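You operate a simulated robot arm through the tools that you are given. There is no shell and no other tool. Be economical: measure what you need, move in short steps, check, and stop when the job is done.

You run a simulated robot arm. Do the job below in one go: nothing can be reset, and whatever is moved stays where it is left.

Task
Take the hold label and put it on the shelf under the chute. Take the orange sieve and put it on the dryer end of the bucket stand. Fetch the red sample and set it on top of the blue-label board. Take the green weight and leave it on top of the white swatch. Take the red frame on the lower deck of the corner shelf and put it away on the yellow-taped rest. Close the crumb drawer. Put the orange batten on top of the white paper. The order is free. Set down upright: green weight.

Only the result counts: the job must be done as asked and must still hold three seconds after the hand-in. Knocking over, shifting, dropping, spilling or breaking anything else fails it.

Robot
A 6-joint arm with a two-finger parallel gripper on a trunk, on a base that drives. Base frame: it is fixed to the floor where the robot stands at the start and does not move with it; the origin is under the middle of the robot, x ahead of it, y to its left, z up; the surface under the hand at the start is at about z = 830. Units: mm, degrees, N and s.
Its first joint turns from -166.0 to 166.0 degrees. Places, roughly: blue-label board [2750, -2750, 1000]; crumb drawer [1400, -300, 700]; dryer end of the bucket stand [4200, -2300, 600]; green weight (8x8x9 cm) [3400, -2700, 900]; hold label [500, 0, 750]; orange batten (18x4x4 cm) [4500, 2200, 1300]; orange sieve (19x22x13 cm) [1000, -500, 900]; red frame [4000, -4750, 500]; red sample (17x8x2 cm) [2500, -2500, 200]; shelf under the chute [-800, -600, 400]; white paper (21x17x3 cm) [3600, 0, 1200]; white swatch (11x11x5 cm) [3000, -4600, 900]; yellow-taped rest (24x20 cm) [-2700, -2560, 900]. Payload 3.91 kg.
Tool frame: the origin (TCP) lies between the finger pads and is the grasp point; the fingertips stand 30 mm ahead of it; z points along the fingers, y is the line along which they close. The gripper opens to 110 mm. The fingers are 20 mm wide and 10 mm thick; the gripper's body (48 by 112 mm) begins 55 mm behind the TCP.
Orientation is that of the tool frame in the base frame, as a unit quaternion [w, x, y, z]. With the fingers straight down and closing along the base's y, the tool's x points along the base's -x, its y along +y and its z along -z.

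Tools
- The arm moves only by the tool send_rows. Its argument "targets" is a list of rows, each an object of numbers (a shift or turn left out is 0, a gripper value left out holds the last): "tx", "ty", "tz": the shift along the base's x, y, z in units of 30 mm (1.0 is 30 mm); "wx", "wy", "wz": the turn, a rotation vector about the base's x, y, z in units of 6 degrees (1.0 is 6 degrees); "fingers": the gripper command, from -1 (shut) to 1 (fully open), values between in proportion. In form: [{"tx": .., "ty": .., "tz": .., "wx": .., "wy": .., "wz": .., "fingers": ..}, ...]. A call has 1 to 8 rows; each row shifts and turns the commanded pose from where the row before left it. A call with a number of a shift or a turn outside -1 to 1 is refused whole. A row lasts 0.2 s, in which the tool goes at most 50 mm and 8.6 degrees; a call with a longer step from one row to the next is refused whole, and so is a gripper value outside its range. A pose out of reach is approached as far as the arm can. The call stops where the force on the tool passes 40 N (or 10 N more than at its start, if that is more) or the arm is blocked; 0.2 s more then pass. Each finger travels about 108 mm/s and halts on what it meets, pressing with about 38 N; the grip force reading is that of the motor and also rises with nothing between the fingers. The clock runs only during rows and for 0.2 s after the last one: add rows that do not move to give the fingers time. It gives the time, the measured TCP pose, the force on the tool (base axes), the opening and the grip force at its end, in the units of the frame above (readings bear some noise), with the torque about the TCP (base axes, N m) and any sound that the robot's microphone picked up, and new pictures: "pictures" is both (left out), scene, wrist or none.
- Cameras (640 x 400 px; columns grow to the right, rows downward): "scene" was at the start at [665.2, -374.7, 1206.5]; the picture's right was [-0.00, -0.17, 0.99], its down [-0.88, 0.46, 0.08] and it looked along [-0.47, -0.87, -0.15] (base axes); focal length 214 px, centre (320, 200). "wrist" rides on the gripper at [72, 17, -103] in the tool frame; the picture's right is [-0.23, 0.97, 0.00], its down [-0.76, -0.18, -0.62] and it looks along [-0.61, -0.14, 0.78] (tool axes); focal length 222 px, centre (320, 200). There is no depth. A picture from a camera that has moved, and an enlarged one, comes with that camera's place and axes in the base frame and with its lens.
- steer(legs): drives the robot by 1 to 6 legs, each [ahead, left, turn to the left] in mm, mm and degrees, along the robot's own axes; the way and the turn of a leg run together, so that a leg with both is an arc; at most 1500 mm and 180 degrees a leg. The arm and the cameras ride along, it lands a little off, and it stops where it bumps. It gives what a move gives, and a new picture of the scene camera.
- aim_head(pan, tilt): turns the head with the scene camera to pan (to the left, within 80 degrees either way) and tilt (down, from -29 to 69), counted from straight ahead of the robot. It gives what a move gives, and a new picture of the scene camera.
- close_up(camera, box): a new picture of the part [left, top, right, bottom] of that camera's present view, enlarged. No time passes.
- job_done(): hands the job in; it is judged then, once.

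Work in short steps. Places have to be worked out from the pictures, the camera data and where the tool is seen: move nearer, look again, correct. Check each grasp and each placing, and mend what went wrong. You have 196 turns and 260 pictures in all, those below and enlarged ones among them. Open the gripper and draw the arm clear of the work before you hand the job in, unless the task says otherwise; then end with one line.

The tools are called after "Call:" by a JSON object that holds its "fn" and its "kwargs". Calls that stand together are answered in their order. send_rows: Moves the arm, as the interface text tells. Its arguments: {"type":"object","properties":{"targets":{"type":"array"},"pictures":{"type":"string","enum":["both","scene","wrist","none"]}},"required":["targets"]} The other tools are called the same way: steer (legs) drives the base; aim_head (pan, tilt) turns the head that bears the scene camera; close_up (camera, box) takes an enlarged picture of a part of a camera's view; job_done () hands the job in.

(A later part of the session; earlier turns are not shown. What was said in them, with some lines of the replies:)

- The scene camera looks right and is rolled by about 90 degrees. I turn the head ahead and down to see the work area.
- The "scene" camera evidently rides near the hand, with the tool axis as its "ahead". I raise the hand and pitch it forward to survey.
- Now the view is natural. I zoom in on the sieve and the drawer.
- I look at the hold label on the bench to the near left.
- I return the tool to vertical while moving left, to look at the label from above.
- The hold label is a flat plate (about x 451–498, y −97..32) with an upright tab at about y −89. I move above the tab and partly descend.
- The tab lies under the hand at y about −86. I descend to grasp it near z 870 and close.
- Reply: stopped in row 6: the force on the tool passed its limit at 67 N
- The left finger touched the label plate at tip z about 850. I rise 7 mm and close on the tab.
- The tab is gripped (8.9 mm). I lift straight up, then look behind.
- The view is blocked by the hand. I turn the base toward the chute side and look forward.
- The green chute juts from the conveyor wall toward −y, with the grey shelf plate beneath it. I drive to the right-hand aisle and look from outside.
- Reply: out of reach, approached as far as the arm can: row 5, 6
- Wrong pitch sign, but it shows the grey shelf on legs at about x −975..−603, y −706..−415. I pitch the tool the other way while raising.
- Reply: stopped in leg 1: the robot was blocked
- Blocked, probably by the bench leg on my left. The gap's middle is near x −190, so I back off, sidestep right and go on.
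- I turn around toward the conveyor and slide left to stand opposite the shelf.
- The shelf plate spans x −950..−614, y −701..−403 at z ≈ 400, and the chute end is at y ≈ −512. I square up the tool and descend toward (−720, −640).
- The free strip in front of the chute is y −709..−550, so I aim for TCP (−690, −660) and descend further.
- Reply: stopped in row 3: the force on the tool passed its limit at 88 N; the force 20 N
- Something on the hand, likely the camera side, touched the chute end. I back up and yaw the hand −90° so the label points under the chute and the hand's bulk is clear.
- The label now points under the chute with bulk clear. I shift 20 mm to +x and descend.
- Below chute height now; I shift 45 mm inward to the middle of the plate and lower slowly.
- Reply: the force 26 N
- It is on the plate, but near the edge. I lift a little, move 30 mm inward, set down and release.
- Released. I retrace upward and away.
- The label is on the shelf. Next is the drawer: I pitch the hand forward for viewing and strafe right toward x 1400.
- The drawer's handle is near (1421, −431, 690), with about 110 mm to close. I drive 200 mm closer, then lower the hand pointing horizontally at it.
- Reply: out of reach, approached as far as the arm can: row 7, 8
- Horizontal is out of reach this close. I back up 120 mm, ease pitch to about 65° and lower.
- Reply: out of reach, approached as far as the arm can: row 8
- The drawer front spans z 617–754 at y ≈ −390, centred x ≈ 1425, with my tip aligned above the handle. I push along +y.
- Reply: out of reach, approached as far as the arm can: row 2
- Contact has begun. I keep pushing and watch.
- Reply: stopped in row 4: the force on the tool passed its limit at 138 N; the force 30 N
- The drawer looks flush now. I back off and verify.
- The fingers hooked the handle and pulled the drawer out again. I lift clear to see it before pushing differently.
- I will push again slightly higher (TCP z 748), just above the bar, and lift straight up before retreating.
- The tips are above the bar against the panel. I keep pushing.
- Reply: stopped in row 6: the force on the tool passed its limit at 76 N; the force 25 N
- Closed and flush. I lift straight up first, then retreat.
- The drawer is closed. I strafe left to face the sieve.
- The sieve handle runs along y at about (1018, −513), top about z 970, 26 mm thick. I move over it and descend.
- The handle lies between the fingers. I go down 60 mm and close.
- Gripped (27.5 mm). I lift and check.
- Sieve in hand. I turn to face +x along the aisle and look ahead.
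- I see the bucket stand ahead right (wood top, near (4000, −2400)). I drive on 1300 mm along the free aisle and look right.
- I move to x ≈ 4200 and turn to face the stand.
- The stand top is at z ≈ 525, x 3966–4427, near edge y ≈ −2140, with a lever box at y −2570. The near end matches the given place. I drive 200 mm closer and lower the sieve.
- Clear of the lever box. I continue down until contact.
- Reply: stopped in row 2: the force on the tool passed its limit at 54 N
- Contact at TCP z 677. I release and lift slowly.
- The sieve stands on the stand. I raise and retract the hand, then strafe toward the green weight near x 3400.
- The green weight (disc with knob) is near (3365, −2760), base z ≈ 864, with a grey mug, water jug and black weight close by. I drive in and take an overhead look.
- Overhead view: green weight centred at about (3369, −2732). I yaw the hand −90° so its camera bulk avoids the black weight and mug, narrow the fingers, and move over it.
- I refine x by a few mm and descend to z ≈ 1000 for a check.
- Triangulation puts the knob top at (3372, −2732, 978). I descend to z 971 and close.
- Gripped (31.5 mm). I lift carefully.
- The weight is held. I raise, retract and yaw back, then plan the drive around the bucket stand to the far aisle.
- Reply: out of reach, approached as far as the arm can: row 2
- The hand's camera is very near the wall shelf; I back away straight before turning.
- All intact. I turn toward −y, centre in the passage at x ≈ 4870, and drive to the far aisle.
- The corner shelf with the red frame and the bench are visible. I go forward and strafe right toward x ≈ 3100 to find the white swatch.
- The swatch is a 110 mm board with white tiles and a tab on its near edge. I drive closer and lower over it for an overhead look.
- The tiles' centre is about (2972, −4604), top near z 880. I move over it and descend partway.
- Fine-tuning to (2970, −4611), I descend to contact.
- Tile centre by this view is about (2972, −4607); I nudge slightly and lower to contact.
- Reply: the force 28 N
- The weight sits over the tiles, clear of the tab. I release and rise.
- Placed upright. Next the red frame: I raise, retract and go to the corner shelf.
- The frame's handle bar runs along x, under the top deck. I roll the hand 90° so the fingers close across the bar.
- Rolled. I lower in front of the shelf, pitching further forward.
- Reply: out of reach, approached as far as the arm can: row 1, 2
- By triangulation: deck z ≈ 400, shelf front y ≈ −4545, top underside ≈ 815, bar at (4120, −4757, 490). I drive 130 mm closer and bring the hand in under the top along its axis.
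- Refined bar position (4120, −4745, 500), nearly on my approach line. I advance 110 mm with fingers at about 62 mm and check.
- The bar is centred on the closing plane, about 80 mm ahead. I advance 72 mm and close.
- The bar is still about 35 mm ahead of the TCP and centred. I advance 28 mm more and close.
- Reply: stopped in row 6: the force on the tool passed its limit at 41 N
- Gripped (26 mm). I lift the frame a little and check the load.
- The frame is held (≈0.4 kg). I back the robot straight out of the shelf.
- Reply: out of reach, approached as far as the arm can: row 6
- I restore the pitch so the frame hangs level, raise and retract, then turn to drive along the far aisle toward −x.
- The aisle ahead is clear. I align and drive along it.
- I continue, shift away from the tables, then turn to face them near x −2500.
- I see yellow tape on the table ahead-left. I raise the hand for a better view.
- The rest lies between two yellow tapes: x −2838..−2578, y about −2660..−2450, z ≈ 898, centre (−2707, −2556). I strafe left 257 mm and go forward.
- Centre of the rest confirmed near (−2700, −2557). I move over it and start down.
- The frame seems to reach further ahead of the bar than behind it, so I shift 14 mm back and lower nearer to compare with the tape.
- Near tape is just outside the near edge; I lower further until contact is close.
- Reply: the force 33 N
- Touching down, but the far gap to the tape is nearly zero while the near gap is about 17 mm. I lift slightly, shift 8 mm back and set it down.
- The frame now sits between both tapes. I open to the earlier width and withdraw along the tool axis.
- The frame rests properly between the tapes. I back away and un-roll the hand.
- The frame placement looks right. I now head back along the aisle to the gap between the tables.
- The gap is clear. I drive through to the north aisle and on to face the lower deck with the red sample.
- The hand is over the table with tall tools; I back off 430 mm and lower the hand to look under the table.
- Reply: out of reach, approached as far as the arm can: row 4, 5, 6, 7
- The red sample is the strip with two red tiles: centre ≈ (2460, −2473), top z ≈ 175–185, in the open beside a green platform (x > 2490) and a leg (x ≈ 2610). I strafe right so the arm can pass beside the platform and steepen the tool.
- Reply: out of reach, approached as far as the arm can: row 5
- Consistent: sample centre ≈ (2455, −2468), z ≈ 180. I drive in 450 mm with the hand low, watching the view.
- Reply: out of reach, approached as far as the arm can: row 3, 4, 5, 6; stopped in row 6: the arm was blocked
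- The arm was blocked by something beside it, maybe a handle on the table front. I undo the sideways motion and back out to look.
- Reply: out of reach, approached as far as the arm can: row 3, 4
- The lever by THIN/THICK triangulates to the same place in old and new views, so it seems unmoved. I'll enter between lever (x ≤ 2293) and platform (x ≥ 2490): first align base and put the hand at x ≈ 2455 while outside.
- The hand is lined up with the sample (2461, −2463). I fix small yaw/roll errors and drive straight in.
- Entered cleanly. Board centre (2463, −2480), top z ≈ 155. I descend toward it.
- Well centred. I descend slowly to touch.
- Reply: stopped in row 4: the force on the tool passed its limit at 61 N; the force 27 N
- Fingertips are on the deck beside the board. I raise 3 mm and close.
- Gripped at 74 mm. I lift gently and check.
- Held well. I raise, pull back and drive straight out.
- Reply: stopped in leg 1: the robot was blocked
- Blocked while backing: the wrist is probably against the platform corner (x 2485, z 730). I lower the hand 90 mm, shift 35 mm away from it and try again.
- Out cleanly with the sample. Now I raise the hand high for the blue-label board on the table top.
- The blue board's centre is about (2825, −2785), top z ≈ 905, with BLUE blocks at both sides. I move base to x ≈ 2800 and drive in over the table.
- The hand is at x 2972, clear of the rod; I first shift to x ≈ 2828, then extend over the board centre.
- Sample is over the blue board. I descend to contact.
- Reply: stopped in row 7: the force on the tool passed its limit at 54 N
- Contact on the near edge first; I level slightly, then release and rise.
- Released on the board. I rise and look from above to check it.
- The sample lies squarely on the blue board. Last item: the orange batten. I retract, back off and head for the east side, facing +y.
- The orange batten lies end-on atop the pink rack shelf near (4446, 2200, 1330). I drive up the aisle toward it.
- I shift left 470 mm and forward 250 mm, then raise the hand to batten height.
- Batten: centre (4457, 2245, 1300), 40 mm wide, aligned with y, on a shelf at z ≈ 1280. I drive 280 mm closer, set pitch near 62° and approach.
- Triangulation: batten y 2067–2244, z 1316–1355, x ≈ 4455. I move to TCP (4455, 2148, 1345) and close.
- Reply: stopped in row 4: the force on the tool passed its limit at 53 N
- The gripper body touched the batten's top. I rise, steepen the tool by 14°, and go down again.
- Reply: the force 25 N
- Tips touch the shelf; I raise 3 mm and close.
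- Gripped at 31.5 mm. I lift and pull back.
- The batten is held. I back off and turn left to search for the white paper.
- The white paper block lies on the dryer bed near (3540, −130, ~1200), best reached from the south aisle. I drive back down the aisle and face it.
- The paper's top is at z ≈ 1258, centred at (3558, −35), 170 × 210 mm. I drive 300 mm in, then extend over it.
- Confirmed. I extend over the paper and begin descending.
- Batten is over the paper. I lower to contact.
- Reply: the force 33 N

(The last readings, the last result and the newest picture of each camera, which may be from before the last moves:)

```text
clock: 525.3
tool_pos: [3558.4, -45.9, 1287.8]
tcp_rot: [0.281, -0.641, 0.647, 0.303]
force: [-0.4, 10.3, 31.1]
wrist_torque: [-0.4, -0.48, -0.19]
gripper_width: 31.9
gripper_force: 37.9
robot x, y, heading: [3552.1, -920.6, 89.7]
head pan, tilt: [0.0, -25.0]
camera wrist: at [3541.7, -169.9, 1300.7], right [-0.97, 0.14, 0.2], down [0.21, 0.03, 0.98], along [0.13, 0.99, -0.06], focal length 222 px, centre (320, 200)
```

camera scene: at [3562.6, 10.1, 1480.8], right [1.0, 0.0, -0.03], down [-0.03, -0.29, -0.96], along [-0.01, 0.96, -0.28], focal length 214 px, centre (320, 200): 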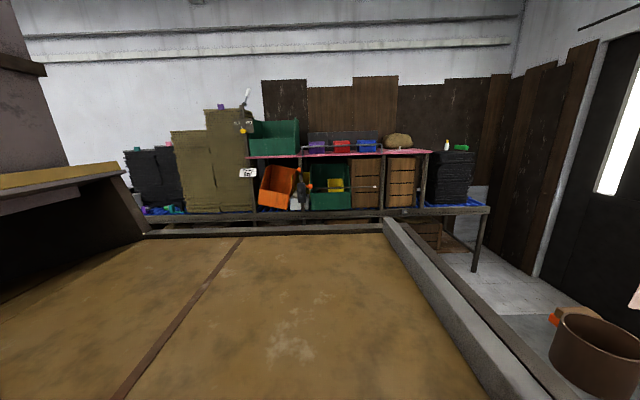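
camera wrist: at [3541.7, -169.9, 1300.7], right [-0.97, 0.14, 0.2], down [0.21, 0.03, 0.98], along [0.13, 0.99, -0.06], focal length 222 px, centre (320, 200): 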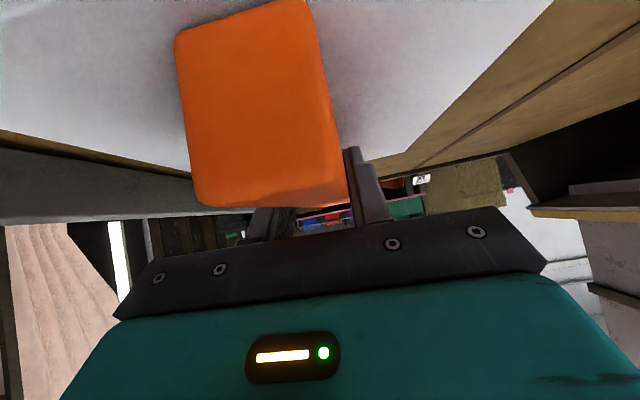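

Settled on the paper. I ease up 2 mm, open, and lift straight off.

Call:
{"fn": "send_rows", "kwargs": {"targets": [{"tz": 0.1}, {"fingers": 1}, {}, {}, {"tz": 0.5}, {"tz": 1}, {"tz": 1}, {"ty": -1, "tz": 0.5}], "pictures": "wrist"}}

Call:
{"fn": "send_rows", "kwargs": {"targets": [{"ty": -1}, {"ty": -1}, {"ty": -1}, {"ty": -1}, {"ty": -1}, {"ty": -1}, {"ty": -1}, {"ty": -1}], "pictures": "none"}}

Call:
{"fn": "aim_head", "kwargs": {"pan": 0, "tilt": 0}}

```text
clock: 527.1
tool_pos: [3561.3, -71.8, 1376.7]
tcp_rot: [0.278, -0.642, 0.647, 0.301]
force: [0.6, 0.1, -0.8]
wrist_torque: [-0.04, 0.03, 0.03]
gripper_width: 110.4
gripper_force: 0.0
robot x, y, heading: [3552.9, -916.4, 89.7]
head pan, tilt: [0.0, -25.0]
camera wrist: at [3542.4, -196.4, 1391.5], right [-0.97, 0.15, 0.2], down [0.21, 0.04, 0.98], along [0.14, 0.99, -0.07], focal length 222 px, centre (320, 200)
```

wrist: 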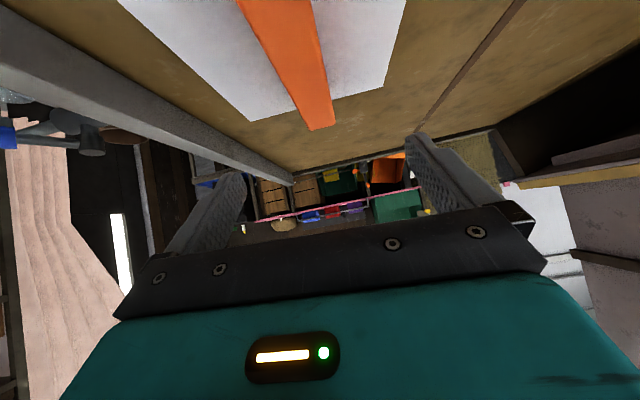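

```text
clock: 528.9
tool_pos: [3557.3, -312.4, 1376.0]
tcp_rot: [0.279, -0.642, 0.648, 0.301]
force: [-0.1, 0.1, 0.0]
wrist_torque: [-0.04, -0.03, 0.04]
gripper_width: 110.1
gripper_force: 0.0
robot x, y, heading: [3553.0, -919.6, 90.1]
head pan, tilt: [0.0, -25.0]
```

```text
clock: 529.8
tool_pos: [3557.9, -313.9, 1377.2]
tcp_rot: [0.279, -0.641, 0.649, 0.3]
force: [-0.1, -0.2, -0.4]
wrist_torque: [0.0, -0.03, -0.04]
gripper_width: 110.1
gripper_force: 0.1
robot x, y, heading: [3553.9, -916.1, 90.3]
head pan, tilt: [0.0, 0.0]
camera scene: at [3559.6, -270.7, 1486.2], right [1.0, 0.0, -0.03], down [-0.02, -0.66, -0.75], along [-0.03, 0.75, -0.66], focal length 214 px, centre (320, 200)
```

scene: 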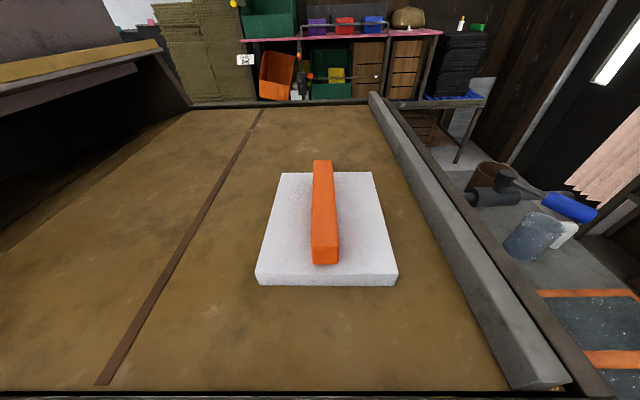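

All placements check out: the batten lies on the paper and the lever matches its earlier position. I back the robot clear with the gripper open.

Call:
{"fn": "steer", "kwargs": {"legs": [[-250, 0, 0]]}}

```text
clock: 531.6
tool_pos: [3555.1, -565.1, 1376.4]
tcp_rot: [0.279, -0.642, 0.648, 0.301]
force: [-0.9, 0.0, 0.1]
wrist_torque: [0.0, 0.01, -0.05]
gripper_width: 110.0
gripper_force: 0.0
robot x, y, heading: [3554.6, -1171.3, 90.1]
head pan, tilt: [0.0, 0.0]
camera scene: at [3557.6, -522.7, 1486.1], right [1.0, 0.01, -0.03], down [-0.02, -0.66, -0.75], along [-0.03, 0.75, -0.66], focal length 214 px, centre (320, 200)
```

scene: 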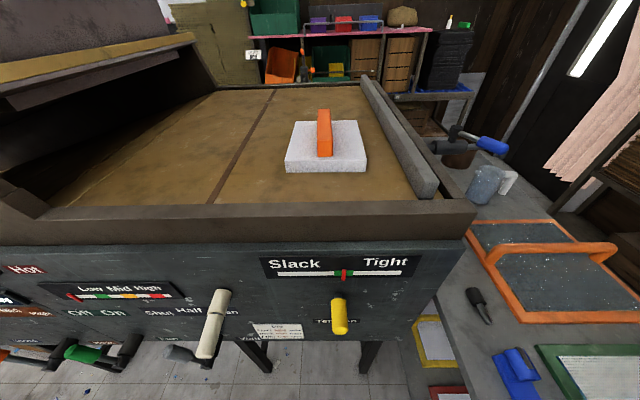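

The batten rests on the paper, the gripper is open and the arm is clear. I hand the job in.

Call:
{"fn": "job_done", "kwargs": {}}

```text
The job is handed in.
```

I finished all seven tasks and handed the job in. While I was fetching the red sample, the arm pressed against something beside the table, most likely the teal THIN/THICK lever. Comparing pictures from before and after, the lever did not appear to have moved.
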